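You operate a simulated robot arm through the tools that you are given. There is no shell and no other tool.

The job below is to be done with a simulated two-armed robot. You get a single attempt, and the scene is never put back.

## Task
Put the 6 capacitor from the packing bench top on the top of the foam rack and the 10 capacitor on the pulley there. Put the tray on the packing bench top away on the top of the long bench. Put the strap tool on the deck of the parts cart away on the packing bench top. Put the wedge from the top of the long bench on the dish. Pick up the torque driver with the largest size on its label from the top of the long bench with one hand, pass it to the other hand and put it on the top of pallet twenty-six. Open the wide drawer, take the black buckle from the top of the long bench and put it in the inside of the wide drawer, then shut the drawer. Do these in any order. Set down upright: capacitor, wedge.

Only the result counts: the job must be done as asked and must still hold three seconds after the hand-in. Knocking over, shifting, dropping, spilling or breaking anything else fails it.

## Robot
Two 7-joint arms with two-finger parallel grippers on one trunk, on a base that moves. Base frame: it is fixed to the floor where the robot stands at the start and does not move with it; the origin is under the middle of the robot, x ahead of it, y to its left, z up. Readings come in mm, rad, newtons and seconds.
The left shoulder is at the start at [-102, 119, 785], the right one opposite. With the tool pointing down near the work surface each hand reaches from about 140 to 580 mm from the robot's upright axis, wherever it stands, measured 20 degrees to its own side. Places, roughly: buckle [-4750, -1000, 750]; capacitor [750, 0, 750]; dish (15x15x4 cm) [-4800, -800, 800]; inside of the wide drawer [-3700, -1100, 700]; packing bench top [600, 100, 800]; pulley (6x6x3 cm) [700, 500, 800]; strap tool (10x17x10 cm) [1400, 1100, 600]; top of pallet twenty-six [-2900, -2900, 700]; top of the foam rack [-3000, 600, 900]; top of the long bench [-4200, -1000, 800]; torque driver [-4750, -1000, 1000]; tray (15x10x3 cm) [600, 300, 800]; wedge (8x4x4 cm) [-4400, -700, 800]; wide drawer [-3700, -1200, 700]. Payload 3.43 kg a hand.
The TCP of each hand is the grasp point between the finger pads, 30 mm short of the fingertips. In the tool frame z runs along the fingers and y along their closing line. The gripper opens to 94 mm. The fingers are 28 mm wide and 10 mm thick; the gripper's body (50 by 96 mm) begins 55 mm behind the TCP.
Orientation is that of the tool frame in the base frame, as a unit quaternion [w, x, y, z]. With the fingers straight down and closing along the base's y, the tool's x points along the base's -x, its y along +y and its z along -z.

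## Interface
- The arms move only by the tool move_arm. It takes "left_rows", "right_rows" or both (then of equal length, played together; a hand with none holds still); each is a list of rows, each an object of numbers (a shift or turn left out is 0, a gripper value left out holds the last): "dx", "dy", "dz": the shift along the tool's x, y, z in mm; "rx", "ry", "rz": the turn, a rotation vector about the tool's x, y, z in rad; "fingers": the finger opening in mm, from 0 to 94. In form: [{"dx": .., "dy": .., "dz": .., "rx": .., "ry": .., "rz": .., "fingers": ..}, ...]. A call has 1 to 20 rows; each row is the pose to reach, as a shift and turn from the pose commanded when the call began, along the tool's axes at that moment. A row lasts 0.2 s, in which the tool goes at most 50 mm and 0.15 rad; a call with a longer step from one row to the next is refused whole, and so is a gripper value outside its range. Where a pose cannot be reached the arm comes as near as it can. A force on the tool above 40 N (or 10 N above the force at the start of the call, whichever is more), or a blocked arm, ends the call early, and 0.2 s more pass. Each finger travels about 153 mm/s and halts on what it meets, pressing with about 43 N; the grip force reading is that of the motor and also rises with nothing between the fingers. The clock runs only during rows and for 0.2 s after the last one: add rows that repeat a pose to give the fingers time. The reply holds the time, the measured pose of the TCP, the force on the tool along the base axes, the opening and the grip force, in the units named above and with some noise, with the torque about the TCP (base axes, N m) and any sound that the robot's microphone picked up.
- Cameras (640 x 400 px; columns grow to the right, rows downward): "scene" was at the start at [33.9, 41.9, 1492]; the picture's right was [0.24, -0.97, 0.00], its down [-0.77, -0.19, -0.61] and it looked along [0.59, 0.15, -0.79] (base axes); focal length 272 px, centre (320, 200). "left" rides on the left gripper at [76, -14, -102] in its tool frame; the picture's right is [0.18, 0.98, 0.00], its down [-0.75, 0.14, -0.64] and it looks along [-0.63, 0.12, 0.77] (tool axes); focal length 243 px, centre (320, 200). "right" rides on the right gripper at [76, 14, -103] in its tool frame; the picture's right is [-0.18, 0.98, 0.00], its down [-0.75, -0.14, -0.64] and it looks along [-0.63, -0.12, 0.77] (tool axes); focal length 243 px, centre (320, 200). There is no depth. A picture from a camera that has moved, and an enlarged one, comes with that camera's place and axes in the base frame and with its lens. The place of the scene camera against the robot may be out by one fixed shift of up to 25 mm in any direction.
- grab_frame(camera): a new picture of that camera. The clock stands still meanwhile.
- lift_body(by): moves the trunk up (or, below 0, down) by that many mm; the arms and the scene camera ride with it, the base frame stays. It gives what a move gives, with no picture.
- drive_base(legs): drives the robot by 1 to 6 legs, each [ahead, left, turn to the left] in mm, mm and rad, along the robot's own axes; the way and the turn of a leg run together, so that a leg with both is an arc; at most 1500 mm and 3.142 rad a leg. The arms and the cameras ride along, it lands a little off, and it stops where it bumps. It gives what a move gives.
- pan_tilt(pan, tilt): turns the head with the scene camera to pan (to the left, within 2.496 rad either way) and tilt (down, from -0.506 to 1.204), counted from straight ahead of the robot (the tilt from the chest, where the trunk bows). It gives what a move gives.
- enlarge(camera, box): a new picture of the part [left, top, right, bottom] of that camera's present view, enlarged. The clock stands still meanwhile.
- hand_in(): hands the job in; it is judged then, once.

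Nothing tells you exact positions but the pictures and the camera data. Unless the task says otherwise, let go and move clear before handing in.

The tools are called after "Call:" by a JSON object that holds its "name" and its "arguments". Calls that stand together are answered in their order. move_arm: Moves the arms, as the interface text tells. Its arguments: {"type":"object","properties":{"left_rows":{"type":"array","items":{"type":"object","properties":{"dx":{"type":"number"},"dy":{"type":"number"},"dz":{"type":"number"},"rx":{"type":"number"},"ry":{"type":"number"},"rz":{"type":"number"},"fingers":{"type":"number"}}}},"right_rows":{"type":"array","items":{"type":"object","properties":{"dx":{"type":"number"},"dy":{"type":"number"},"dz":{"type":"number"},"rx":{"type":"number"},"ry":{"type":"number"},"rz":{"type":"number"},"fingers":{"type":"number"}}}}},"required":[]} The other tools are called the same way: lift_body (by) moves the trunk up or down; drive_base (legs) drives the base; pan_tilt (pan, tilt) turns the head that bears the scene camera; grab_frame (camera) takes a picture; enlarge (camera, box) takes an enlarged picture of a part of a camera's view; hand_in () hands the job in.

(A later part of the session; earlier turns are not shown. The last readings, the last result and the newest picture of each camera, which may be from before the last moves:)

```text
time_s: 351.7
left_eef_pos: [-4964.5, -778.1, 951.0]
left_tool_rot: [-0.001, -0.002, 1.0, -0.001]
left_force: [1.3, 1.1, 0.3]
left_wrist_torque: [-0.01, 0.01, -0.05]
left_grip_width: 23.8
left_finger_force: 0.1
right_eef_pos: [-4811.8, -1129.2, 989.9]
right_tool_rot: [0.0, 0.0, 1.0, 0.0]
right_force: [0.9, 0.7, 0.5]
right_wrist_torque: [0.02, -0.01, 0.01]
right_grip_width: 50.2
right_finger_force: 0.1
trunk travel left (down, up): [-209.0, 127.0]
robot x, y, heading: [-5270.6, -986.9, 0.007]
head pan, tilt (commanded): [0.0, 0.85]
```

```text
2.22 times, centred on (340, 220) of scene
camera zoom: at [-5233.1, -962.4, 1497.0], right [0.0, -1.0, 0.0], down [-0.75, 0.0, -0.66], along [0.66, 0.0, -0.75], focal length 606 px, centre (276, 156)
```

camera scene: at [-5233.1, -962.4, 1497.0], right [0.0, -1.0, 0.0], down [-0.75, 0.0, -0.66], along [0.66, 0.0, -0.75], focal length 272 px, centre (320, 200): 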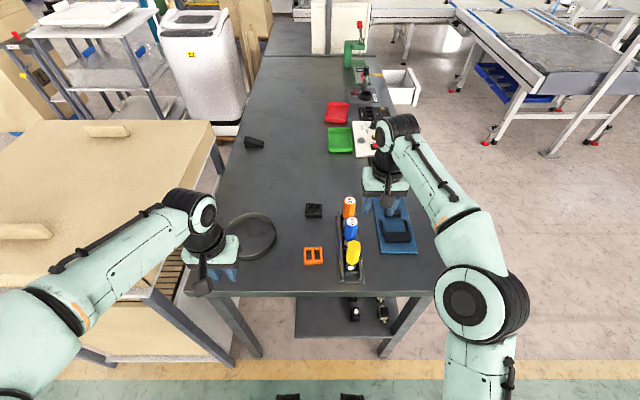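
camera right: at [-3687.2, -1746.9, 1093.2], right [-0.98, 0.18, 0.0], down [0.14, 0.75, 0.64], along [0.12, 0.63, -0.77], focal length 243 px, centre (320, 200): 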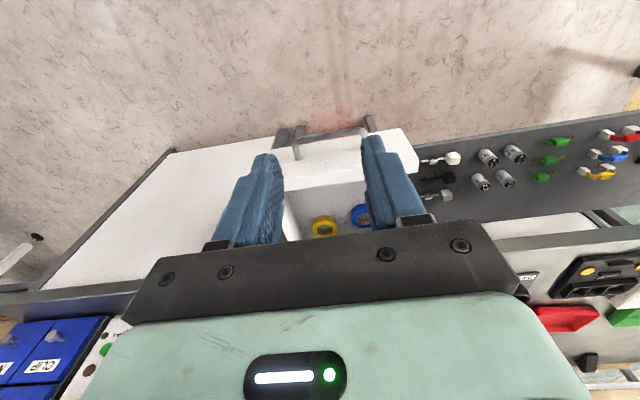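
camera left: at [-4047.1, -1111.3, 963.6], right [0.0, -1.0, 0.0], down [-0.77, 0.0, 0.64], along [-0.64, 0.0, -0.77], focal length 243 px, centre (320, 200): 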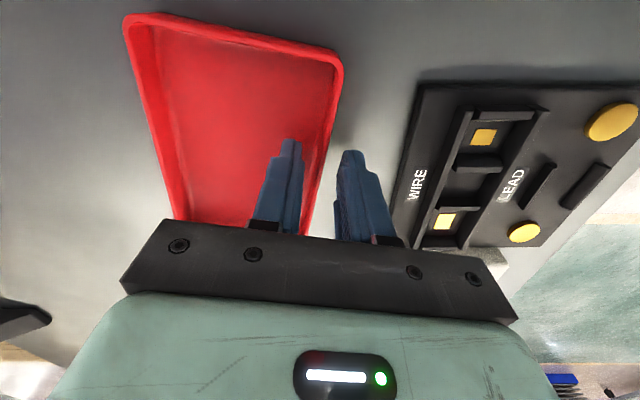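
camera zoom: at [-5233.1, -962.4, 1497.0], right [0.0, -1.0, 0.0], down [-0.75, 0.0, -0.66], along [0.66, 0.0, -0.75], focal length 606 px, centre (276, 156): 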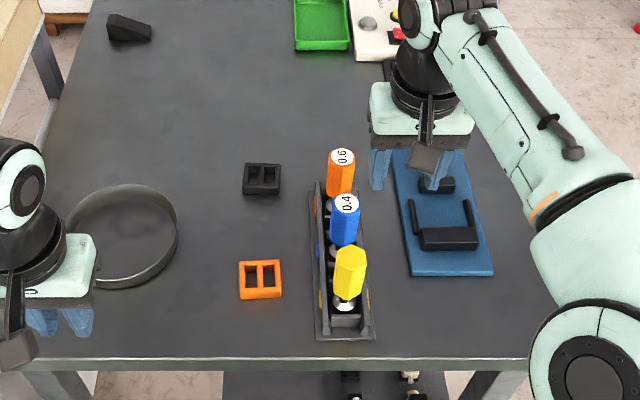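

From here the labels are clear: orange reads 0.6, blue 0.4, and the yellow has no label, so I want the orange one. I'll raise the trunk for reach and view the objects with the wrist cameras.

Call:
{"name": "lift_body", "arguments": {"by": 110}}

Call:
{"name": "enlarge", "arguments": {"camera": "scene", "box": [290, 170, 390, 290]}}

Call:
{"name": "grab_frame", "arguments": {"camera": "right"}}

Call:
{"name": "grab_frame", "arguments": {"camera": "left"}}

```text
time_s: 353.1
left_eef_pos: [-4965.8, -779.4, 1061.5]
left_tool_rot: [0.0, -0.003, 1.0, -0.001]
left_force: [-0.9, -0.8, -1.3]
left_wrist_torque: [0.02, -0.01, 0.02]
left_grip_width: 23.9
left_finger_force: 0.1
right_eef_pos: [-4813.1, -1128.2, 1099.2]
right_tool_rot: [0.001, 0.001, 1.0, 0.0]
right_force: [-0.8, 0.2, -0.4]
right_wrist_torque: [0.0, -0.01, 0.0]
right_grip_width: 50.0
right_finger_force: 0.1
trunk travel left (down, up): [-319.0, 17.0]
robot x, y, heading: [-5270.4, -988.1, -0.002]
head pan, tilt (commanded): [0.0, 0.85]
```

```text
3.33 times, centred on (340, 230) of scene
camera zoom: at [-5236.1, -962.3, 1612.2], right [0.0, -1.0, 0.0], down [-0.75, 0.0, -0.66], along [0.66, 0.0, -0.75], focal length 908 px, centre (253, 100)
```

zoom: 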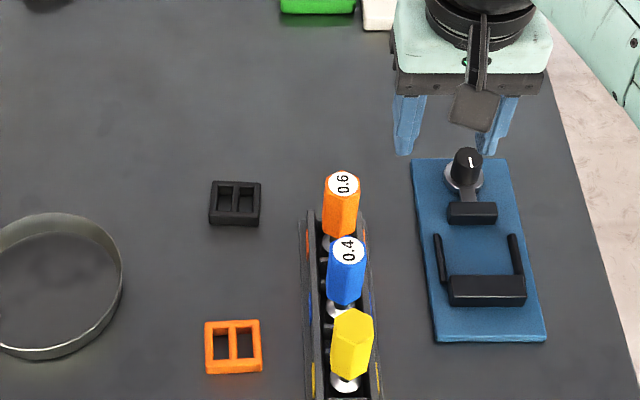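

```text
taken
camera right: at [-4891.7, -1115.6, 1202.6], right [0.18, 0.98, 0.0], down [0.75, -0.14, 0.64], along [0.63, -0.12, -0.77], focal length 243 px, centre (320, 200)
```

right: 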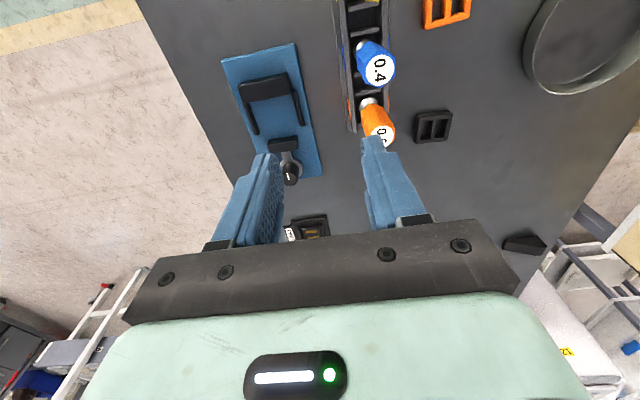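

```text
taken
camera left: at [-5040.9, -794.5, 1163.7], right [-0.19, 0.98, 0.0], down [0.75, 0.15, 0.64], along [0.63, 0.12, -0.77], focal length 243 px, centre (320, 200)
```

left: 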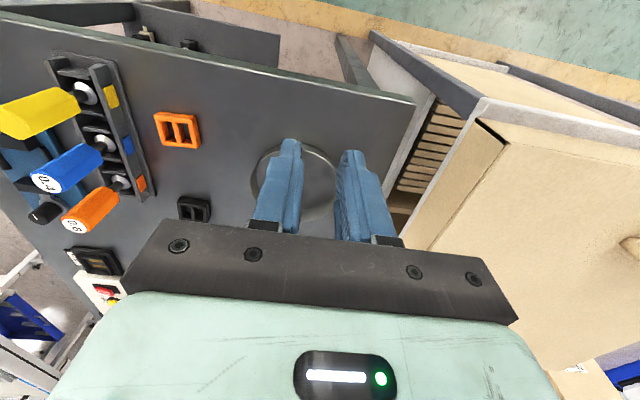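

Orange driver's top is at about (-4760,-1067,946) and the black buckle is near (-4706,-968). I'll take the driver with the right hand first, gripping high on the handle so the left hand can later take it lower down.

Call:
{"name": "move_arm", "arguments": {"right_rows": [{"dx": -18, "dy": 20, "dz": 30, "fingers": 60}, {"dx": -36, "dy": 41, "dz": 60}, {"dx": -53, "dy": 61, "dz": 89}, {"dx": -53, "dy": 61, "dz": 89}]}}

Call:
{"name": "grab_frame", "arguments": {"camera": "right"}}

Call:
{"name": "enlarge", "arguments": {"camera": "right", "box": [220, 40, 420, 240]}}

```text
time_s: 354.1
left_eef_pos: [-4966.6, -779.5, 1060.5]
left_tool_rot: [0.0, -0.003, 1.0, 0.001]
left_force: [0.4, -0.2, -0.5]
left_wrist_torque: [0.0, 0.02, 0.02]
left_grip_width: 24.2
left_finger_force: 0.1
right_eef_pos: [-4758.9, -1066.2, 1009.8]
right_tool_rot: [0.002, 0.0, 1.0, 0.001]
right_force: [0.1, 0.7, 0.2]
right_wrist_torque: [0.0, -0.02, 0.0]
right_grip_width: 59.7
right_finger_force: 0.1
trunk travel left (down, up): [-319.0, 17.0]
robot x, y, heading: [-5271.5, -982.7, -0.002]
head pan, tilt (commanded): [0.0, 0.85]
```

```text
taken
camera right: at [-4837.6, -1054.3, 1113.3], right [0.18, 0.98, 0.0], down [0.75, -0.14, 0.64], along [0.63, -0.12, -0.76], focal length 243 px, centre (320, 200)
```

right: 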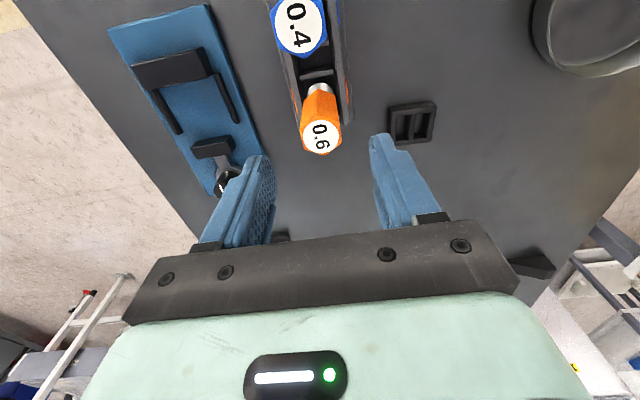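

```text
2.00 times, centred on (320, 140) of right
camera zoom: at [-4837.6, -1054.3, 1113.3], right [0.18, 0.98, 0.0], down [0.75, -0.14, 0.64], along [0.63, -0.12, -0.76], focal length 485 px, centre (320, 320)
```

zoom: 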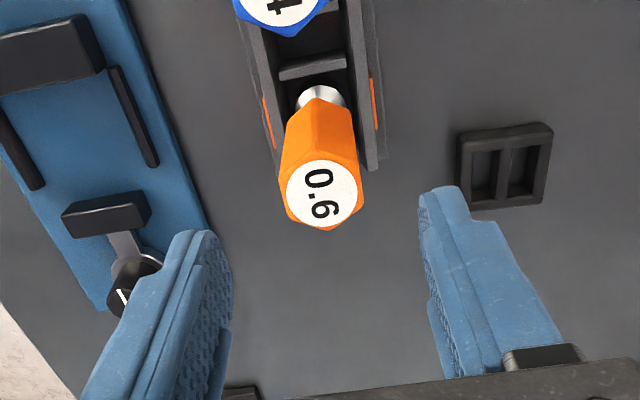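

Call:
{"name": "move_arm", "arguments": {"right_rows": [{"dx": 1, "dy": -2, "dz": 25}, {"dx": 1, "dy": -2, "dz": 50}, {"dx": 1, "dy": -2, "dz": 70}, {"dx": 1, "dy": -2, "dz": 78}, {"dx": 1, "dy": -2, "dz": 78}]}}

Call:
{"name": "grab_frame", "arguments": {"camera": "right"}}

Call:
{"name": "move_arm", "arguments": {"right_rows": [{"fingers": 40}, {"fingers": 10}, {"fingers": 10}, {"fingers": 10}]}}

Call:
{"name": "grab_frame", "arguments": {"camera": "right"}}

```text
time_s: 355.3
left_eef_pos: [-4965.1, -778.8, 1062.0]
left_tool_rot: [0.0, -0.003, 1.0, 0.0]
left_force: [0.3, 0.2, 0.1]
left_wrist_torque: [0.01, 0.0, -0.03]
left_grip_width: 24.0
left_finger_force: 0.0
right_eef_pos: [-4762.5, -1069.0, 932.4]
right_tool_rot: [0.001, 0.0, 1.0, 0.0]
right_force: [-0.1, 0.0, -0.5]
right_wrist_torque: [-0.03, -0.02, 0.02]
right_grip_width: 60.1
right_finger_force: 0.1
trunk travel left (down, up): [-319.0, 17.0]
robot x, y, heading: [-5271.6, -985.8, 0.001]
head pan, tilt (commanded): [0.0, 0.85]
```

```text
taken
camera right: at [-4838.9, -1056.4, 1035.4], right [0.18, 0.98, 0.0], down [0.75, -0.14, 0.64], along [0.63, -0.12, -0.77], focal length 243 px, centre (320, 200)
```

right: 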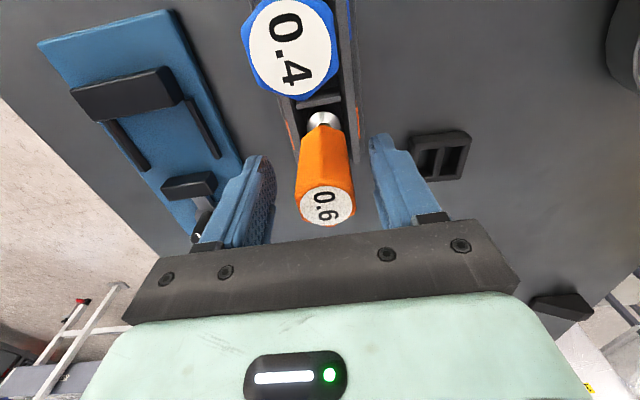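

```text
time_s: 356.3
left_eef_pos: [-4963.8, -779.4, 1060.8]
left_tool_rot: [-0.001, -0.003, 1.0, 0.0]
left_force: [-0.2, -0.1, -0.1]
left_wrist_torque: [-0.03, 0.02, 0.0]
left_grip_width: 24.2
left_finger_force: 0.0
right_eef_pos: [-4760.5, -1068.8, 931.8]
right_tool_rot: [0.001, 0.001, 1.0, 0.0]
right_force: [-0.1, -0.4, 0.5]
right_wrist_torque: [0.03, 0.0, -0.01]
right_grip_width: 33.8
right_finger_force: 43.2
trunk travel left (down, up): [-319.0, 17.0]
robot x, y, heading: [-5274.4, -985.5, -0.0]
head pan, tilt (commanded): [0.0, 0.85]
```

```text
taken
camera right: at [-4838.9, -1056.3, 1035.6], right [0.18, 0.98, 0.0], down [0.75, -0.14, 0.64], along [0.63, -0.12, -0.77], focal length 243 px, centre (320, 200)
```

right: 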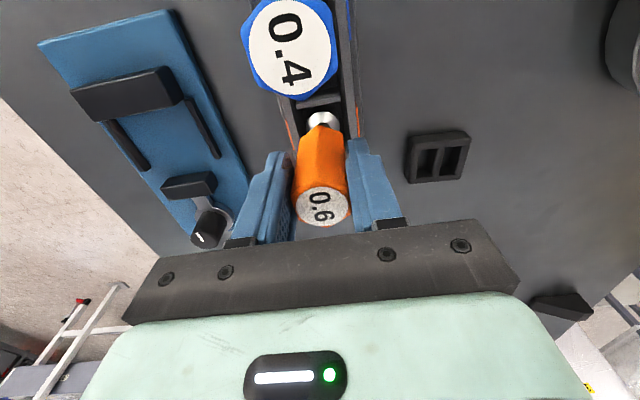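

Call:
{"name": "move_arm", "arguments": {"right_rows": [{"dz": -20}, {"dz": -45}, {"dz": -70}, {"dy": 30, "dz": -70}, {"dy": 63, "dz": -72}, {"dy": 63, "dz": -72}]}}

Call:
{"name": "grab_frame", "arguments": {"camera": "right"}}

Call:
{"name": "enlarge", "arguments": {"camera": "scene", "box": [260, 150, 420, 310]}}

```text
time_s: 357.7
left_eef_pos: [-4965.1, -781.2, 1062.0]
left_tool_rot: [-0.001, -0.001, 1.0, 0.0]
left_force: [1.2, -0.8, 0.4]
left_wrist_torque: [0.03, 0.04, 0.0]
left_grip_width: 23.9
left_finger_force: 0.0
right_eef_pos: [-4760.5, -1006.4, 1004.4]
right_tool_rot: [0.001, 0.0, 1.0, -0.001]
right_force: [0.3, 0.1, -1.3]
right_wrist_torque: [0.01, 0.0, -0.01]
right_grip_width: 33.6
right_finger_force: 42.9
trunk travel left (down, up): [-319.0, 17.0]
robot x, y, heading: [-5272.7, -985.3, 0.0]
head pan, tilt (commanded): [0.0, 0.85]
```

```text
taken
camera right: at [-4838.7, -993.8, 1107.5], right [0.18, 0.98, 0.0], down [0.75, -0.14, 0.64], along [0.63, -0.12, -0.77], focal length 243 px, centre (320, 200)
```

right: 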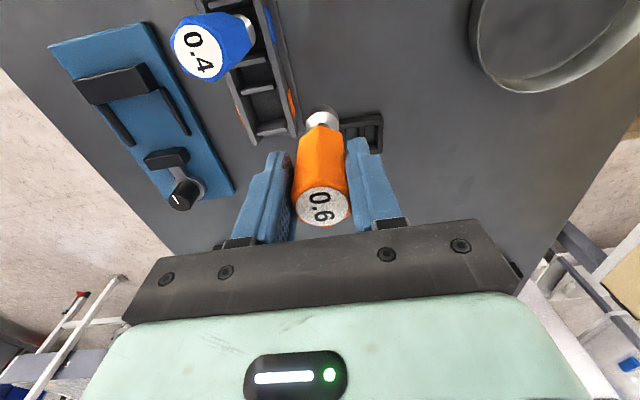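

```text
2.50 times, centred on (340, 230) of scene
camera zoom: at [-5234.9, -962.9, 1612.3], right [0.0, -1.0, 0.0], down [-0.75, 0.0, -0.66], along [0.66, 0.0, -0.75], focal length 681 px, centre (270, 125)
```

zoom: 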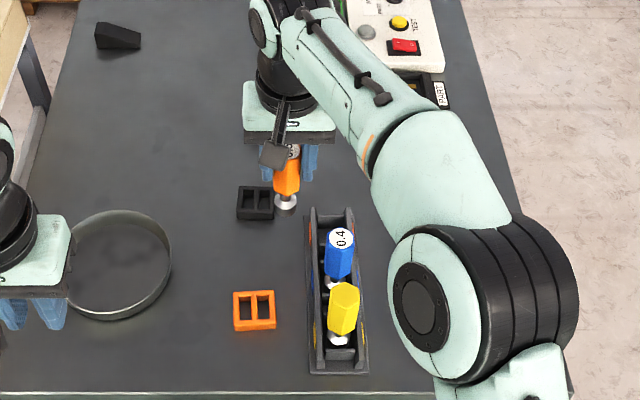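

Call:
{"name": "move_arm", "arguments": {"right_rows": [{"dx": 40, "dy": 8, "dz": -10}, {"dx": 85, "dy": 8, "dz": -20}, {"dx": 130, "dy": 8, "dz": -30}, {"dx": 175, "dy": 8, "dz": -40}, {"dx": 220, "dy": 4, "dz": -42}, {"dx": 250, "dy": -30, "dz": -42}, {"dx": 265, "dy": -75, "dz": -42}, {"dx": 270, "dy": -120, "dz": -42}, {"dx": 270, "dy": -160, "dz": -42}]}}

Call:
{"name": "grab_frame", "arguments": {"camera": "scene"}}

Call:
{"name": "grab_frame", "arguments": {"camera": "right"}}

```text
time_s: 359.7
left_eef_pos: [-4965.9, -779.6, 1062.0]
left_tool_rot: [-0.001, -0.003, 1.0, 0.0]
left_force: [0.6, -0.1, -0.6]
left_wrist_torque: [0.0, -0.01, -0.02]
left_grip_width: 24.1
left_finger_force: 0.1
right_eef_pos: [-5030.4, -1165.7, 1046.5]
right_tool_rot: [0.001, -0.001, 1.0, 0.0]
right_force: [-0.3, 0.5, -2.2]
right_wrist_torque: [0.01, 0.01, 0.0]
right_grip_width: 33.9
right_finger_force: 43.7
trunk travel left (down, up): [-319.0, 17.0]
robot x, y, heading: [-5271.0, -981.5, 0.003]
head pan, tilt (commanded): [0.0, 0.85]
```

```text
taken
camera scene: at [-5235.2, -963.1, 1612.3], right [0.0, -1.0, 0.0], down [-0.75, 0.0, -0.66], along [0.66, 0.0, -0.75], focal length 272 px, centre (320, 200)
```

scene: 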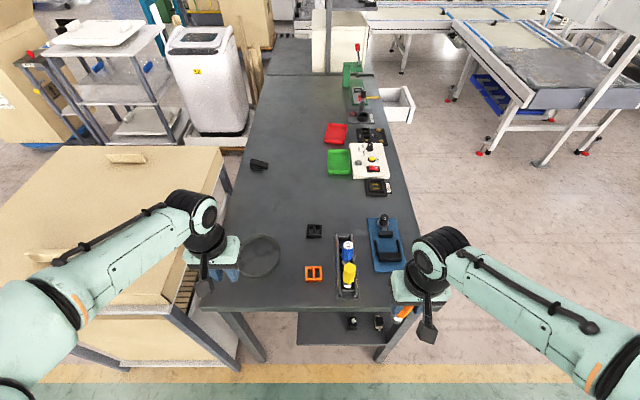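

```text
taken
camera right: at [-5108.7, -1153.8, 1149.9], right [0.18, 0.98, 0.0], down [0.75, -0.14, 0.64], along [0.63, -0.12, -0.77], focal length 243 px, centre (320, 200)
```

right: 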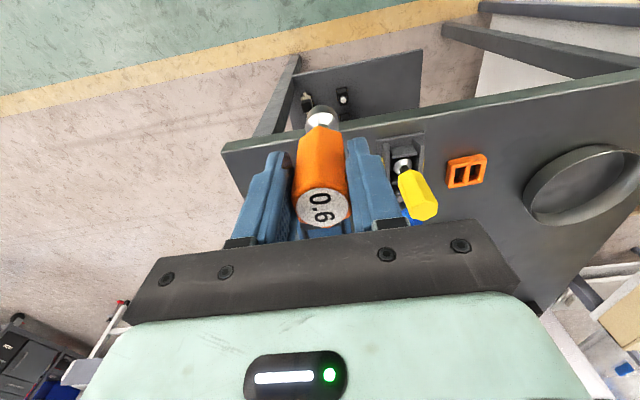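

Now I'll pick up the black buckle with the left hand, tilted 0.4 rad for reach.

Call:
{"name": "move_arm", "arguments": {"left_rows": [{"dx": -32.1, "dy": -27, "dz": 10, "ry": -0.057, "fingers": 80}, {"dx": -64.3, "dy": -54, "dz": 25, "ry": -0.114}, {"dx": -96.4, "dy": -81, "dz": 43, "ry": -0.171}, {"dx": -128.6, "dy": -108, "dz": 63, "ry": -0.229}, {"dx": -160.7, "dy": -135, "dz": 83, "ry": -0.286}, {"dx": -192.9, "dy": -162, "dz": 103, "ry": -0.343}, {"dx": -225, "dy": -189, "dz": 123, "ry": -0.4}, {"dx": -225, "dy": -189, "dz": 123, "ry": -0.4}]}}

Call:
{"name": "grab_frame", "arguments": {"camera": "left"}}

Call:
{"name": "enlarge", "arguments": {"camera": "left", "box": [220, 40, 420, 200]}}

```text
time_s: 361.5
left_eef_pos: [-4738.3, -968.0, 938.9]
left_tool_rot: [0.198, -0.002, 0.98, 0.0]
left_force: [-0.6, 0.3, 0.4]
left_wrist_torque: [0.01, -0.01, 0.02]
left_grip_width: 80.0
left_finger_force: 0.0
right_eef_pos: [-5031.7, -1165.0, 1046.5]
right_tool_rot: [0.001, 0.0, 1.0, 0.0]
right_force: [-0.8, 0.2, -1.9]
right_wrist_torque: [-0.05, 0.0, 0.0]
right_grip_width: 33.8
right_finger_force: 43.2
trunk travel left (down, up): [-319.0, 17.0]
robot x, y, heading: [-5274.4, -988.4, 0.001]
head pan, tilt (commanded): [0.0, 0.85]
```

```text
taken
camera left: at [-4847.2, -983.6, 1003.6], right [-0.17, 0.98, -0.07], down [0.44, 0.14, 0.88], along [0.88, 0.12, -0.46], focal length 243 px, centre (320, 200)
```

left: 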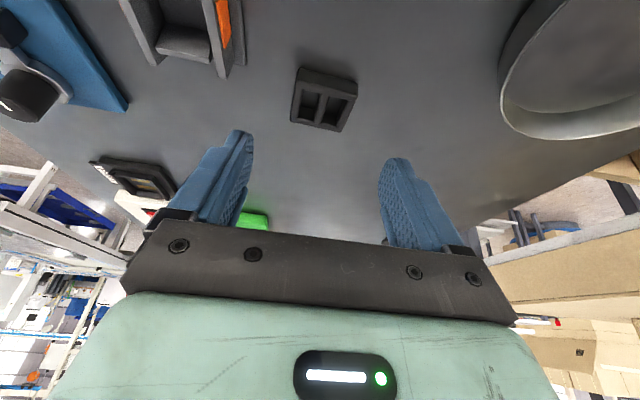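

```text
2.50 times, centred on (320, 120) of left
camera zoom: at [-4847.2, -983.6, 1003.6], right [-0.17, 0.98, -0.07], down [0.44, 0.14, 0.88], along [0.88, 0.12, -0.46], focal length 606 px, centre (320, 400)
```

zoom: 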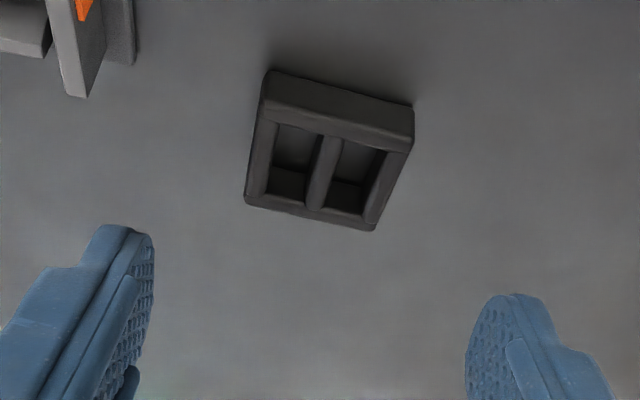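

Call:
{"name": "move_arm", "arguments": {"left_rows": [{"dx": -1.5, "dz": 25, "fingers": 70}, {"dx": -3, "dz": 50}, {"dx": -4.5, "dz": 75}, {"dx": -5.3, "dz": 88}, {"dx": -5.3, "dz": 91}, {"dx": -5.3, "dz": 91}]}}

Call:
{"name": "grab_frame", "arguments": {"camera": "left"}}

```text
time_s: 362.9
left_eef_pos: [-4698.2, -967.8, 856.3]
left_tool_rot: [0.198, -0.003, 0.98, 0.0]
left_force: [-0.6, -0.1, 0.1]
left_wrist_torque: [0.01, 0.0, 0.02]
left_grip_width: 69.9
left_finger_force: 0.0
right_eef_pos: [-5031.2, -1164.8, 1045.1]
right_tool_rot: [0.001, 0.0, 1.0, 0.0]
right_force: [0.0, 0.3, -1.7]
right_wrist_torque: [0.01, 0.06, -0.03]
right_grip_width: 33.8
right_finger_force: 42.9
trunk travel left (down, up): [-319.0, 17.0]
robot x, y, heading: [-5274.6, -988.8, -0.0]
head pan, tilt (commanded): [0.0, 0.85]
```

```text
taken
camera left: at [-4807.5, -983.2, 921.1], right [-0.17, 0.98, -0.07], down [0.44, 0.14, 0.88], along [0.88, 0.12, -0.46], focal length 243 px, centre (320, 200)
```

left: 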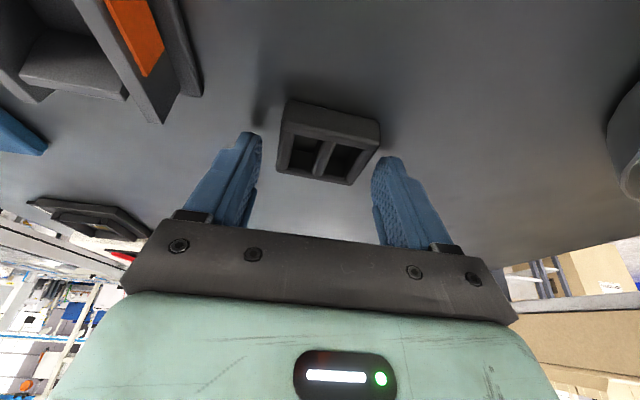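

Call:
{"name": "move_arm", "arguments": {"left_rows": [{"fingers": 45}, {"fingers": 25}, {"fingers": 25}, {"fingers": 25}]}}

Call:
{"name": "grab_frame", "arguments": {"camera": "left"}}

```text
time_s: 363.9
left_eef_pos: [-4698.8, -967.8, 856.5]
left_tool_rot: [0.198, -0.002, 0.98, 0.0]
left_force: [0.6, 0.5, 0.4]
left_wrist_torque: [-0.03, -0.02, 0.02]
left_grip_width: 50.4
left_finger_force: 42.5
right_eef_pos: [-5029.9, -1165.9, 1046.8]
right_tool_rot: [0.001, -0.001, 1.0, 0.001]
right_force: [0.2, 0.7, -2.1]
right_wrist_torque: [0.0, 0.01, 0.02]
right_grip_width: 34.1
right_finger_force: 43.5
trunk travel left (down, up): [-319.0, 17.0]
robot x, y, heading: [-5272.6, -986.1, 0.003]
head pan, tilt (commanded): [0.0, 0.85]
```

```text
taken
camera left: at [-4807.6, -983.2, 921.2], right [-0.17, 0.98, -0.07], down [0.44, 0.14, 0.88], along [0.88, 0.12, -0.46], focal length 243 px, centre (320, 200)
```

left: 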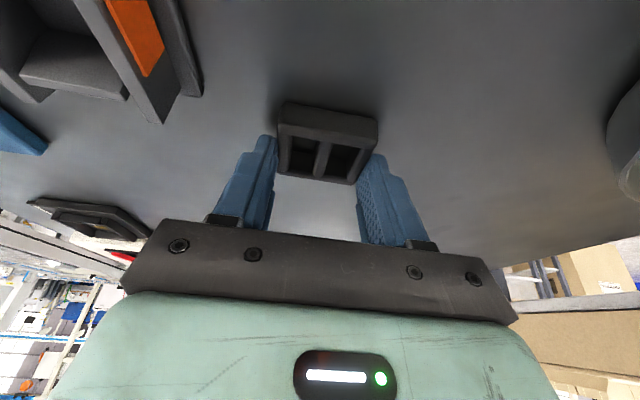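

Call:
{"name": "move_arm", "arguments": {"left_rows": [{"dx": -9.7, "dz": -23}, {"dx": -23.4, "dz": -55.3}, {"dx": -7.4, "dy": 10, "dz": -94.6}, {"dx": 19.7, "dy": 25, "dz": -133.2}, {"dx": 48.7, "dy": 45, "dz": -167.2}, {"dx": 77.8, "dy": 65, "dz": -201.2}, {"dx": 108.8, "dy": 85, "dz": -230.6}, {"dx": 141.8, "dy": 105, "dz": -255.4}, {"dx": 167.5, "dy": 130, "dz": -271.6}]}}

Call:
{"name": "grab_frame", "arguments": {"camera": "left"}}

Call:
{"name": "grab_frame", "arguments": {"camera": "scene"}}

```text
time_s: 365.9
left_eef_pos: [-4961.7, -838.1, 1041.7]
left_tool_rot: [0.2, -0.002, 0.98, 0.001]
left_force: [0.7, -0.7, -0.8]
left_wrist_torque: [0.0, 0.01, 0.01]
left_grip_width: 50.4
left_finger_force: 42.8
right_eef_pos: [-5030.8, -1165.3, 1046.2]
right_tool_rot: [0.001, 0.001, 1.0, -0.001]
right_force: [0.3, 0.3, -1.5]
right_wrist_torque: [-0.02, -0.03, -0.03]
right_grip_width: 33.8
right_finger_force: 42.6
trunk travel left (down, up): [-319.0, 17.0]
robot x, y, heading: [-5274.0, -986.4, -0.0]
head pan, tilt (commanded): [0.0, 0.85]
```

```text
taken
camera left: at [-5070.1, -853.2, 1106.4], right [-0.17, 0.98, -0.07], down [0.44, 0.14, 0.88], along [0.88, 0.12, -0.46], focal length 243 px, centre (320, 200)
```

left: 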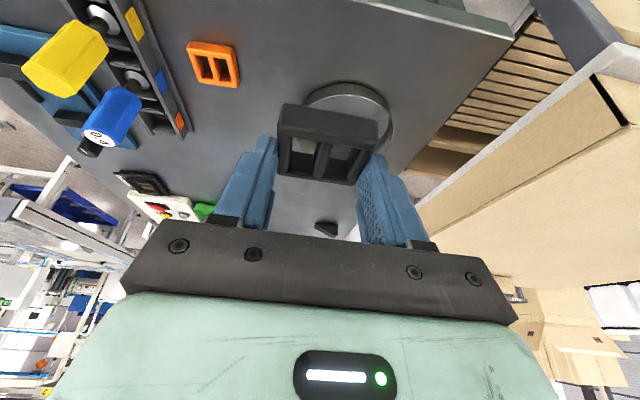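

```text
taken
camera scene: at [-5236.0, -961.5, 1612.3], right [0.0, -1.0, 0.0], down [-0.75, 0.0, -0.66], along [0.66, 0.0, -0.75], focal length 272 px, centre (320, 200)
```

scene: 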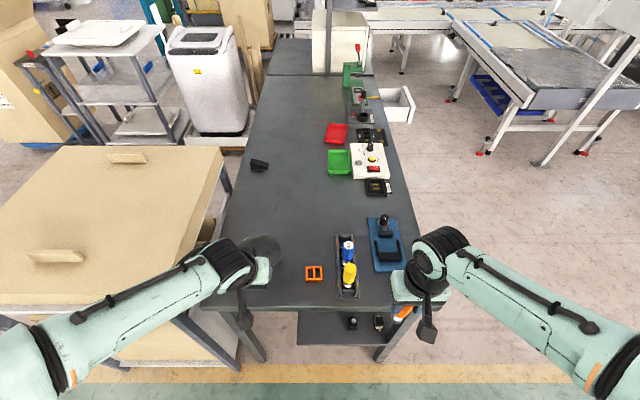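

Driver and buckle are both held. I'll straighten the left hand and drive back around to the open drawer.

Call:
{"name": "move_arm", "arguments": {"left_rows": [{"ry": 0.133}, {"ry": 0.267}, {"ry": 0.4}]}}

Call:
{"name": "drive_base", "arguments": {"legs": [[-100, 0, 0], [0, -1160, 0], [0, 0, 1.571]]}}

Call:
{"name": "drive_base", "arguments": {"legs": [[0, -1480, 0]]}}

Call:
{"name": "pan_tilt", "arguments": {"pan": -0.3, "tilt": 0.9}}

Call:
{"name": "grab_frame", "arguments": {"camera": "scene"}}

```text
time_s: 366.7
left_eef_pos: [-4958.9, -839.4, 1041.7]
left_tool_rot: [-0.001, -0.002, 1.0, -0.001]
left_force: [-0.4, -0.2, 0.1]
left_wrist_torque: [0.0, -0.03, 0.01]
left_grip_width: 50.4
left_finger_force: 43.0
right_eef_pos: [-5027.9, -1164.9, 1047.8]
right_tool_rot: [0.001, -0.001, 1.0, 0.0]
right_force: [-0.7, 0.0, -0.9]
right_wrist_torque: [0.01, 0.05, 0.0]
right_grip_width: 33.7
right_finger_force: 42.8
trunk travel left (down, up): [-319.0, 17.0]
robot x, y, heading: [-5276.5, -987.4, 0.002]
head pan, tilt (commanded): [0.0, 0.85]
```

```text
time_s: 381.8
left_eef_pos: [-5525.5, -1837.0, 1042.3]
left_tool_rot: [0.001, 0.711, -0.704, 0.0]
left_force: [0.7, 0.3, 0.1]
left_wrist_torque: [-0.03, -0.03, 0.03]
left_grip_width: 50.6
left_finger_force: 43.3
right_eef_pos: [-5197.2, -1905.8, 1045.8]
right_tool_rot: [-0.001, 0.709, -0.705, -0.001]
right_force: [0.6, -0.2, -1.3]
right_wrist_torque: [0.02, -0.02, -0.02]
right_grip_width: 33.8
right_finger_force: 42.7
trunk travel left (down, up): [-319.0, 17.0]
robot x, y, heading: [-5376.0, -2148.9, 1.575]
head pan, tilt (commanded): [0.0, 0.85]
```

```text
time_s: 394.9
left_eef_pos: [-4042.9, -1829.1, 1042.1]
left_tool_rot: [0.001, 0.711, -0.704, 0.002]
left_force: [0.6, 0.0, 0.1]
left_wrist_torque: [-0.02, -0.01, -0.02]
left_grip_width: 50.6
left_finger_force: 43.5
right_eef_pos: [-3715.6, -1896.4, 1047.0]
right_tool_rot: [-0.001, 0.709, -0.705, -0.002]
right_force: [-0.7, 0.6, -1.7]
right_wrist_torque: [-0.02, 0.02, 0.01]
right_grip_width: 33.9
right_finger_force: 42.9
trunk travel left (down, up): [-319.0, 17.0]
robot x, y, heading: [-3893.5, -2144.5, 1.576]
head pan, tilt (commanded): [0.0, 0.85]
```

```text
time_s: 395.7
left_eef_pos: [-4043.9, -1829.2, 1041.6]
left_tool_rot: [0.0, 0.711, -0.703, 0.001]
left_force: [0.2, 0.5, -0.2]
left_wrist_torque: [0.0, -0.03, -0.01]
left_grip_width: 50.4
left_finger_force: 43.0
right_eef_pos: [-3715.0, -1897.9, 1047.2]
right_tool_rot: [-0.001, 0.709, -0.705, -0.001]
right_force: [-0.4, 0.9, -1.4]
right_wrist_torque: [-0.04, 0.03, 0.02]
right_grip_width: 33.9
right_finger_force: 42.9
trunk travel left (down, up): [-319.0, 17.0]
robot x, y, heading: [-3896.7, -2141.9, 1.573]
head pan, tilt (commanded): [-0.3, 0.901]
```

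```text
taken
camera scene: at [-3867.4, -2089.5, 1608.4], right [0.96, -0.29, 0.0], down [-0.23, -0.75, -0.62], along [0.18, 0.59, -0.78], focal length 272 px, centre (320, 200)
```

scene: 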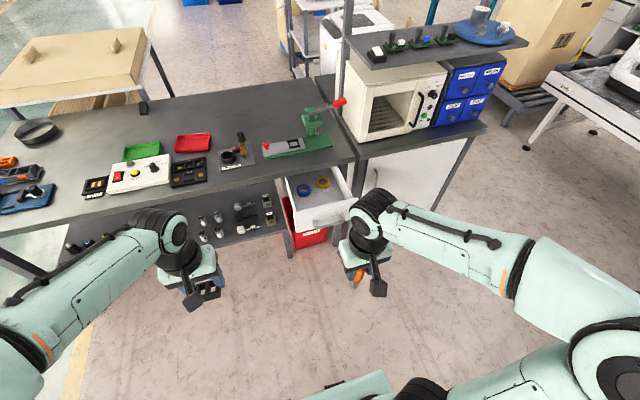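

Call:
{"name": "drive_base", "arguments": {"legs": [[0, -200, 0], [160, 0, 0]]}}

Call:
{"name": "pan_tilt", "arguments": {"pan": 0.0, "tilt": 1.0}}

Call:
{"name": "grab_frame", "arguments": {"camera": "scene"}}

Call:
{"name": "grab_frame", "arguments": {"camera": "left"}}

```text
time_s: 399.1
left_eef_pos: [-3844.7, -1670.6, 1041.1]
left_tool_rot: [0.0, 0.71, -0.704, 0.001]
left_force: [-0.3, 0.8, 1.5]
left_wrist_torque: [-0.01, 0.01, 0.01]
left_grip_width: 50.4
left_finger_force: 43.3
right_eef_pos: [-3515.5, -1738.5, 1046.2]
right_tool_rot: [0.0, 0.708, -0.706, 0.0]
right_force: [-0.1, -0.2, -2.5]
right_wrist_torque: [-0.03, 0.0, 0.0]
right_grip_width: 33.7
right_finger_force: 43.6
trunk travel left (down, up): [-319.0, 17.0]
robot x, y, heading: [-3696.1, -1985.5, 1.575]
head pan, tilt (commanded): [-0.3, 0.901]
```

```text
time_s: 399.9
left_eef_pos: [-3843.7, -1670.7, 1042.1]
left_tool_rot: [0.001, 0.71, -0.704, 0.0]
left_force: [0.0, -0.1, 0.7]
left_wrist_torque: [-0.01, 0.01, -0.01]
left_grip_width: 50.2
left_finger_force: 42.4
right_eef_pos: [-3515.9, -1738.2, 1047.1]
right_tool_rot: [0.0, 0.708, -0.706, -0.001]
right_force: [-0.4, 0.1, -1.3]
right_wrist_torque: [0.02, -0.01, 0.03]
right_grip_width: 33.9
right_finger_force: 43.2
trunk travel left (down, up): [-319.0, 17.0]
robot x, y, heading: [-3696.8, -1982.4, 1.572]
head pan, tilt (commanded): [0.0, 1.0]
```

```text
taken
camera scene: at [-3689.9, -1933.3, 1601.2], right [1.0, 0.0, 0.0], down [0.0, -0.84, -0.54], along [0.0, 0.54, -0.84], focal length 272 px, centre (320, 200)
```

scene: 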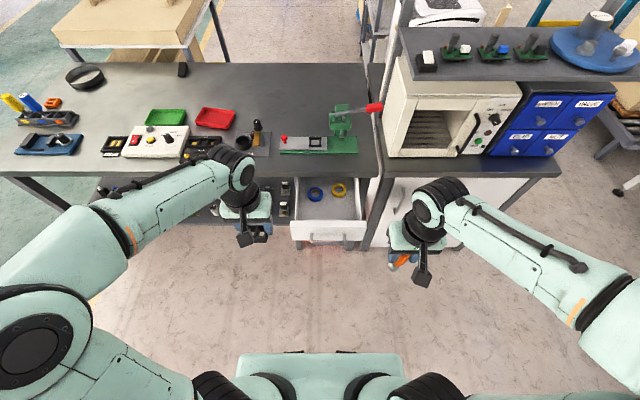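

```text
taken
camera left: at [-3826.9, -1746.9, 1144.2], right [-0.98, -0.19, 0.0], down [-0.15, 0.75, 0.64], along [-0.12, 0.63, -0.77], focal length 243 px, centre (320, 200)
```

left: 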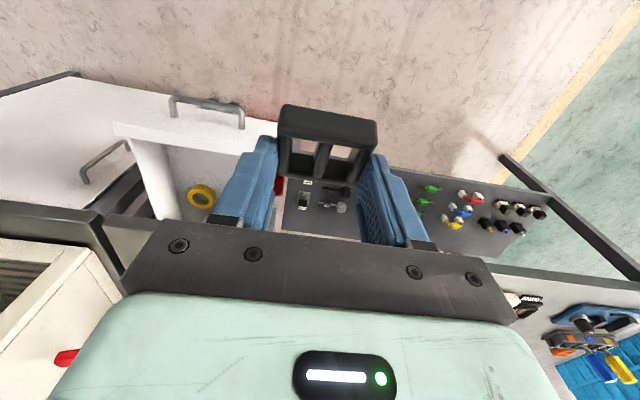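

Call:
{"name": "move_arm", "arguments": {"left_rows": [{"dx": -20, "dy": -40, "dz": 5}, {"dx": -50, "dy": -75, "dz": 15}, {"dx": -85, "dy": -105, "dz": 30}, {"dx": -120, "dy": -130, "dz": 50}, {"dx": -155, "dy": -150, "dz": 75}, {"dx": -185, "dy": -165, "dz": 105}, {"dx": -205, "dy": -173, "dz": 135}, {"dx": -214.6, "dy": -173.7, "dz": 162}, {"dx": -214.6, "dy": -173.7, "dz": 162}]}}

Call:
{"name": "grab_frame", "arguments": {"camera": "left"}}

Call:
{"name": "enlarge", "arguments": {"camera": "scene", "box": [260, 140, 420, 270]}}

```text
time_s: 401.9
left_eef_pos: [-3671.6, -1455.7, 878.0]
left_tool_rot: [0.0, 0.71, -0.705, 0.001]
left_force: [0.0, -0.4, 0.0]
left_wrist_torque: [0.02, -0.01, 0.02]
left_grip_width: 50.4
left_finger_force: 42.6
right_eef_pos: [-3515.4, -1737.9, 1046.7]
right_tool_rot: [0.0, 0.709, -0.706, -0.001]
right_force: [-0.2, 0.0, -1.9]
right_wrist_torque: [-0.02, -0.02, -0.01]
right_grip_width: 33.8
right_finger_force: 43.4
trunk travel left (down, up): [-319.0, 17.0]
robot x, y, heading: [-3691.5, -1984.7, 1.575]
head pan, tilt (commanded): [0.0, 1.0]
```

```text
taken
camera left: at [-3655.3, -1531.6, 980.6], right [-0.98, -0.19, 0.0], down [-0.15, 0.75, 0.64], along [-0.12, 0.63, -0.77], focal length 243 px, centre (320, 200)
```

left: 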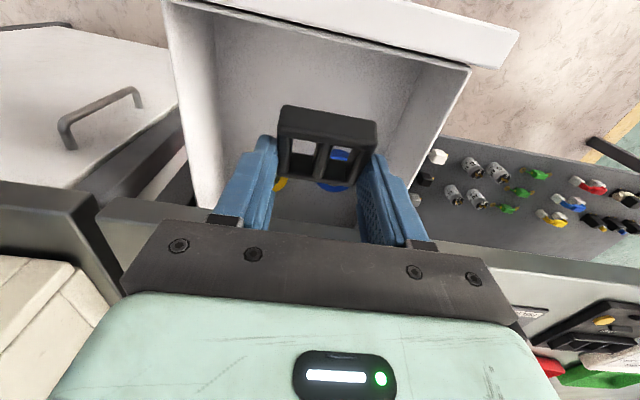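

```text
3.08 times, centred on (340, 205) of scene
camera zoom: at [-3690.0, -1933.4, 1601.2], right [1.0, 0.0, 0.0], down [0.0, -0.84, -0.54], along [0.0, 0.54, -0.84], focal length 838 px, centre (258, 185)
```

zoom: 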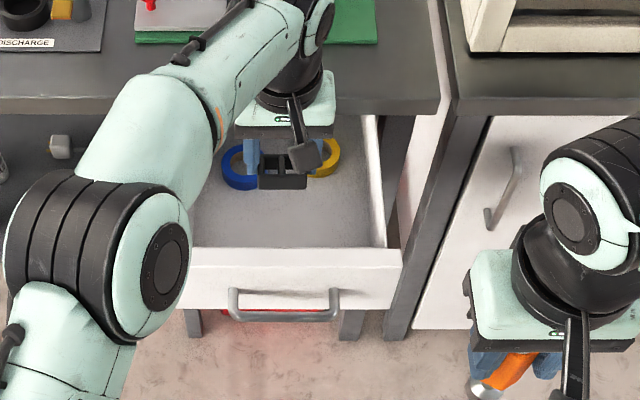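

Call:
{"name": "move_arm", "arguments": {"left_rows": [{"dz": 25}, {"dz": 50}, {"dz": 75}, {"dz": 95}, {"dz": 110}, {"dz": 110}]}}

Call:
{"name": "grab_frame", "arguments": {"camera": "left"}}

```text
time_s: 403.3
left_eef_pos: [-3671.5, -1454.8, 769.3]
left_tool_rot: [0.001, 0.71, -0.704, 0.0]
left_force: [0.7, -0.3, -0.1]
left_wrist_torque: [0.0, -0.01, 0.01]
left_grip_width: 50.2
left_finger_force: 42.9
right_eef_pos: [-3515.8, -1739.3, 1046.2]
right_tool_rot: [-0.001, 0.708, -0.706, -0.001]
right_force: [0.6, -0.4, -1.1]
right_wrist_torque: [-0.04, -0.01, 0.02]
right_grip_width: 33.8
right_finger_force: 43.1
trunk travel left (down, up): [-319.0, 17.0]
robot x, y, heading: [-3699.1, -1981.7, 1.576]
head pan, tilt (commanded): [0.0, 1.0]
```

```text
taken
camera left: at [-3655.3, -1531.1, 871.4], right [-0.98, -0.19, 0.0], down [-0.15, 0.75, 0.64], along [-0.12, 0.63, -0.77], focal length 243 px, centre (320, 200)
```

left: 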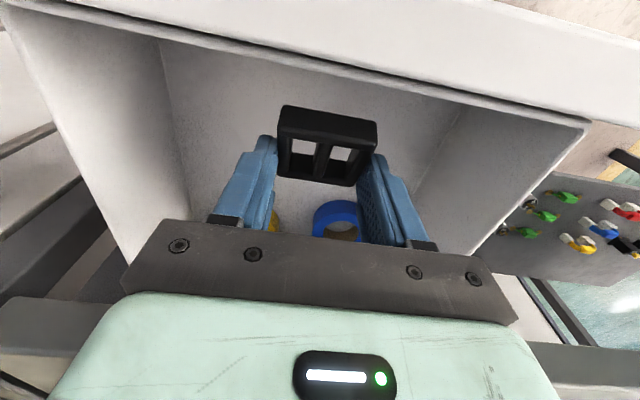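

Call:
{"name": "move_arm", "arguments": {"left_rows": [{"dz": 8}, {"dz": 16}, {"dz": 24}, {"dz": 24}]}}

Call:
{"name": "grab_frame", "arguments": {"camera": "left"}}

```text
time_s: 404.3
left_eef_pos: [-3670.1, -1453.2, 745.4]
left_tool_rot: [0.0, 0.71, -0.705, 0.0]
left_force: [0.0, 0.2, -1.3]
left_wrist_torque: [0.02, -0.03, 0.03]
left_grip_width: 50.3
left_finger_force: 42.8
right_eef_pos: [-3515.7, -1740.2, 1047.9]
right_tool_rot: [-0.001, 0.708, -0.706, 0.0]
right_force: [-0.2, -0.4, -2.0]
right_wrist_torque: [0.01, 0.0, 0.02]
right_grip_width: 33.8
right_finger_force: 42.6
trunk travel left (down, up): [-319.0, 17.0]
robot x, y, heading: [-3692.7, -1983.3, 1.572]
head pan, tilt (commanded): [0.0, 1.0]
```

```text
taken
camera left: at [-3654.5, -1531.2, 847.5], right [-0.98, -0.19, 0.0], down [-0.15, 0.75, 0.64], along [-0.12, 0.63, -0.77], focal length 243 px, centre (320, 200)
```

left: 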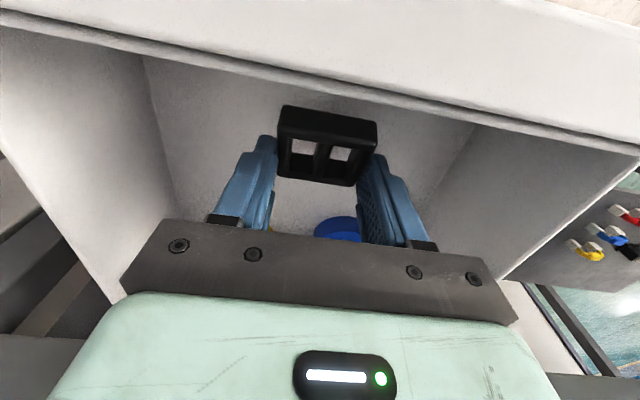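

Call:
{"name": "move_arm", "arguments": {"left_rows": [{"dz": 4}, {"dz": 8}, {"dz": 12}, {"dz": 12}]}}

Call:
{"name": "move_arm", "arguments": {"left_rows": [{"dz": 3}, {"dz": 6}, {"dz": 6}]}}

Call:
{"name": "grab_frame", "arguments": {"camera": "left"}}

```text
time_s: 405.3
left_eef_pos: [-3670.2, -1454.0, 734.0]
left_tool_rot: [0.0, 0.71, -0.704, 0.001]
left_force: [0.0, 0.5, 0.3]
left_wrist_torque: [0.01, -0.01, -0.02]
left_grip_width: 50.4
left_finger_force: 42.7
right_eef_pos: [-3514.9, -1739.2, 1047.2]
right_tool_rot: [-0.001, 0.708, -0.706, 0.0]
right_force: [0.1, -0.3, -2.2]
right_wrist_torque: [0.01, 0.0, 0.0]
right_grip_width: 34.1
right_finger_force: 43.0
trunk travel left (down, up): [-319.0, 17.0]
robot x, y, heading: [-3696.6, -1981.7, 1.575]
head pan, tilt (commanded): [0.0, 1.0]
```

```text
time_s: 406.1
left_eef_pos: [-3671.1, -1454.8, 726.0]
left_tool_rot: [0.001, 0.71, -0.704, 0.0]
left_force: [-0.9, 0.3, -1.0]
left_wrist_torque: [0.0, 0.02, -0.01]
left_grip_width: 50.7
left_finger_force: 43.1
right_eef_pos: [-3513.8, -1737.5, 1046.4]
right_tool_rot: [-0.001, 0.709, -0.706, -0.001]
right_force: [1.1, 0.0, -2.3]
right_wrist_torque: [-0.03, 0.03, 0.0]
right_grip_width: 33.7
right_finger_force: 42.6
trunk travel left (down, up): [-319.0, 17.0]
robot x, y, heading: [-3697.2, -1983.1, 1.574]
head pan, tilt (commanded): [0.0, 1.0]
```

```text
taken
camera left: at [-3654.9, -1531.4, 829.7], right [-0.98, -0.19, 0.0], down [-0.15, 0.75, 0.64], along [-0.12, 0.63, -0.77], focal length 243 px, centre (320, 200)
```

left: 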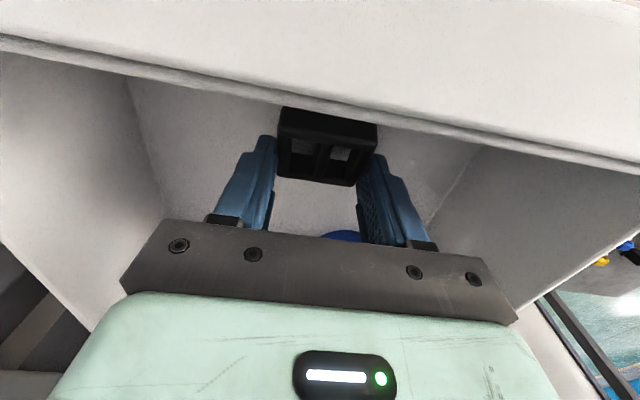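

Call:
{"name": "move_arm", "arguments": {"left_rows": [{"dz": 3}, {"dz": 6}, {"dz": 6}]}}

Call:
{"name": "move_arm", "arguments": {"left_rows": [{"dz": 3}, {"dz": 6}, {"dz": 6}]}}

Call:
{"name": "move_arm", "arguments": {"left_rows": [{"dz": 3}, {"dz": 6}, {"dz": 6}]}}

Call:
{"name": "grab_frame", "arguments": {"camera": "left"}}

```text
time_s: 406.9
left_eef_pos: [-3670.9, -1454.2, 721.3]
left_tool_rot: [0.0, 0.71, -0.704, -0.001]
left_force: [0.1, 0.5, 2.0]
left_wrist_torque: [-0.01, 0.03, -0.02]
left_grip_width: 50.6
left_finger_force: 42.8
right_eef_pos: [-3515.7, -1740.2, 1046.8]
right_tool_rot: [-0.001, 0.708, -0.706, 0.0]
right_force: [-0.6, -0.5, -2.6]
right_wrist_torque: [-0.02, 0.03, 0.0]
right_grip_width: 33.8
right_finger_force: 42.9
trunk travel left (down, up): [-319.0, 17.0]
robot x, y, heading: [-3694.3, -1981.9, 1.573]
head pan, tilt (commanded): [0.0, 1.0]
```

```text
time_s: 407.7
left_eef_pos: [-3670.6, -1452.2, 720.7]
left_tool_rot: [-0.005, 0.71, -0.704, -0.003]
left_force: [-0.6, 0.9, 34.0]
left_wrist_torque: [0.38, 0.23, 0.01]
left_grip_width: 50.1
left_finger_force: 42.8
right_eef_pos: [-3516.3, -1739.3, 1048.8]
right_tool_rot: [-0.001, 0.708, -0.706, -0.001]
right_force: [1.1, 0.3, -2.4]
right_wrist_torque: [-0.03, 0.0, 0.03]
right_grip_width: 34.0
right_finger_force: 43.3
trunk travel left (down, up): [-319.0, 17.0]
robot x, y, heading: [-3695.0, -1982.8, 1.572]
head pan, tilt (commanded): [0.0, 1.0]
```

```text
time_s: 408.5
left_eef_pos: [-3669.3, -1453.2, 717.0]
left_tool_rot: [-0.005, 0.71, -0.704, -0.002]
left_force: [1.8, -0.2, 38.7]
left_wrist_torque: [0.42, -0.09, -0.02]
left_grip_width: 50.3
left_finger_force: 42.7
right_eef_pos: [-3515.5, -1741.3, 1047.4]
right_tool_rot: [-0.001, 0.709, -0.705, -0.001]
right_force: [0.1, 0.0, -1.3]
right_wrist_torque: [-0.03, 0.0, -0.01]
right_grip_width: 34.1
right_finger_force: 42.6
trunk travel left (down, up): [-319.0, 17.0]
robot x, y, heading: [-3693.8, -1982.5, 1.575]
head pan, tilt (commanded): [0.0, 1.0]
```

```text
taken
camera left: at [-3654.8, -1530.0, 817.3], right [-0.98, -0.19, -0.01], down [-0.15, 0.74, 0.65], along [-0.12, 0.64, -0.76], focal length 243 px, centre (320, 200)
```

left: 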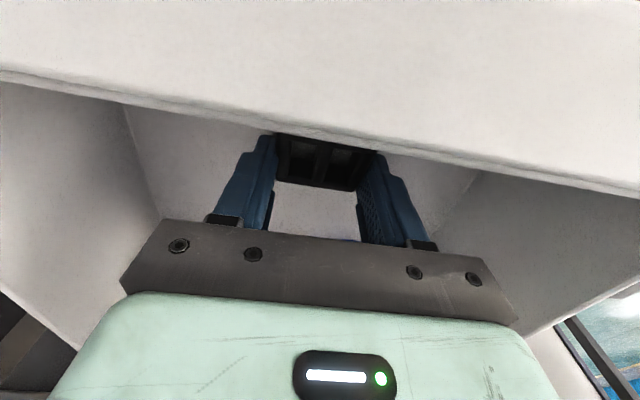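

Contact at about z 721 inside the drawer. I'll ease up and release the buckle.

Call:
{"name": "move_arm", "arguments": {"left_rows": [{"dz": -5}, {"dz": -10}, {"dz": -10}]}}

Call:
{"name": "move_arm", "arguments": {"left_rows": [{"fingers": 72}, {"fingers": 72}, {"fingers": 72}]}}

Call:
{"name": "move_arm", "arguments": {"left_rows": [{"dz": -20}, {"dz": -50}, {"dz": -90}, {"dz": -130}, {"dz": -170}, {"dz": -200}]}}

Call:
{"name": "grab_frame", "arguments": {"camera": "left"}}

Call:
{"name": "enlarge", "arguments": {"camera": "scene", "box": [260, 140, 420, 270]}}

```text
time_s: 409.3
left_eef_pos: [-3672.9, -1455.7, 717.0]
left_tool_rot: [0.004, 0.71, -0.704, 0.001]
left_force: [-0.1, -0.1, -0.5]
left_wrist_torque: [-0.01, 0.0, 0.0]
left_grip_width: 50.4
left_finger_force: 42.6
right_eef_pos: [-3516.8, -1739.4, 1046.0]
right_tool_rot: [0.0, 0.709, -0.706, -0.001]
right_force: [-0.1, 0.6, -2.6]
right_wrist_torque: [-0.03, -0.02, -0.01]
right_grip_width: 34.0
right_finger_force: 43.4
trunk travel left (down, up): [-319.0, 17.0]
robot x, y, heading: [-3692.9, -1983.6, 1.569]
head pan, tilt (commanded): [0.0, 1.0]
```

```text
time_s: 410.1
left_eef_pos: [-3670.1, -1454.7, 717.9]
left_tool_rot: [0.001, 0.71, -0.704, 0.001]
left_force: [-0.4, -0.5, 0.1]
left_wrist_torque: [0.04, 0.0, -0.01]
left_grip_width: 71.9
left_finger_force: 0.0
right_eef_pos: [-3515.6, -1738.0, 1046.2]
right_tool_rot: [0.0, 0.709, -0.706, -0.001]
right_force: [-0.3, 0.1, -2.9]
right_wrist_torque: [-0.01, 0.02, 0.01]
right_grip_width: 34.1
right_finger_force: 43.4
trunk travel left (down, up): [-319.0, 17.0]
robot x, y, heading: [-3695.9, -1980.8, 1.578]
head pan, tilt (commanded): [0.0, 1.0]
```

```text
time_s: 411.5
left_eef_pos: [-3671.0, -1454.1, 922.4]
left_tool_rot: [0.0, 0.71, -0.704, 0.0]
left_force: [-0.4, 0.8, -0.1]
left_wrist_torque: [0.01, -0.02, 0.0]
left_grip_width: 72.0
left_finger_force: 0.0
right_eef_pos: [-3515.2, -1738.6, 1045.6]
right_tool_rot: [0.0, 0.708, -0.706, -0.001]
right_force: [0.5, -0.5, -1.6]
right_wrist_torque: [0.01, 0.02, 0.01]
right_grip_width: 33.8
right_finger_force: 43.2
trunk travel left (down, up): [-319.0, 17.0]
robot x, y, heading: [-3694.6, -1978.8, 1.572]
head pan, tilt (commanded): [0.0, 1.0]
```

```text
taken
camera left: at [-3654.9, -1530.6, 1023.1], right [-0.98, -0.19, 0.0], down [-0.15, 0.75, 0.64], along [-0.12, 0.63, -0.77], focal length 243 px, centre (320, 200)
```

left: 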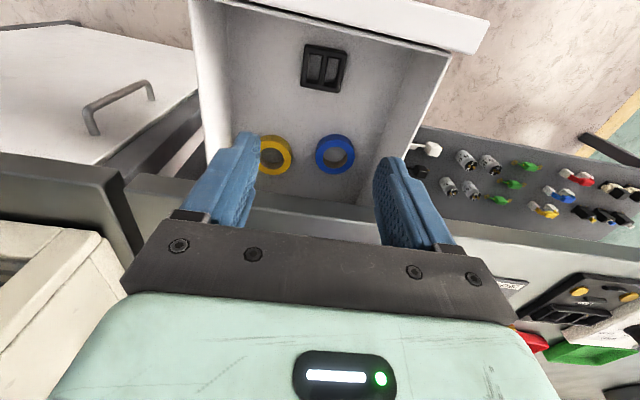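

```text
3.08 times, centred on (340, 205) of scene
camera zoom: at [-3690.1, -1933.4, 1601.2], right [1.0, 0.0, 0.0], down [0.0, -0.84, -0.54], along [0.0, 0.54, -0.84], focal length 838 px, centre (258, 185)
```

zoom: 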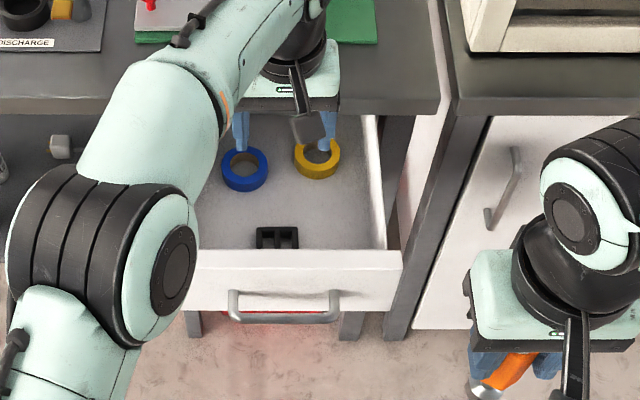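

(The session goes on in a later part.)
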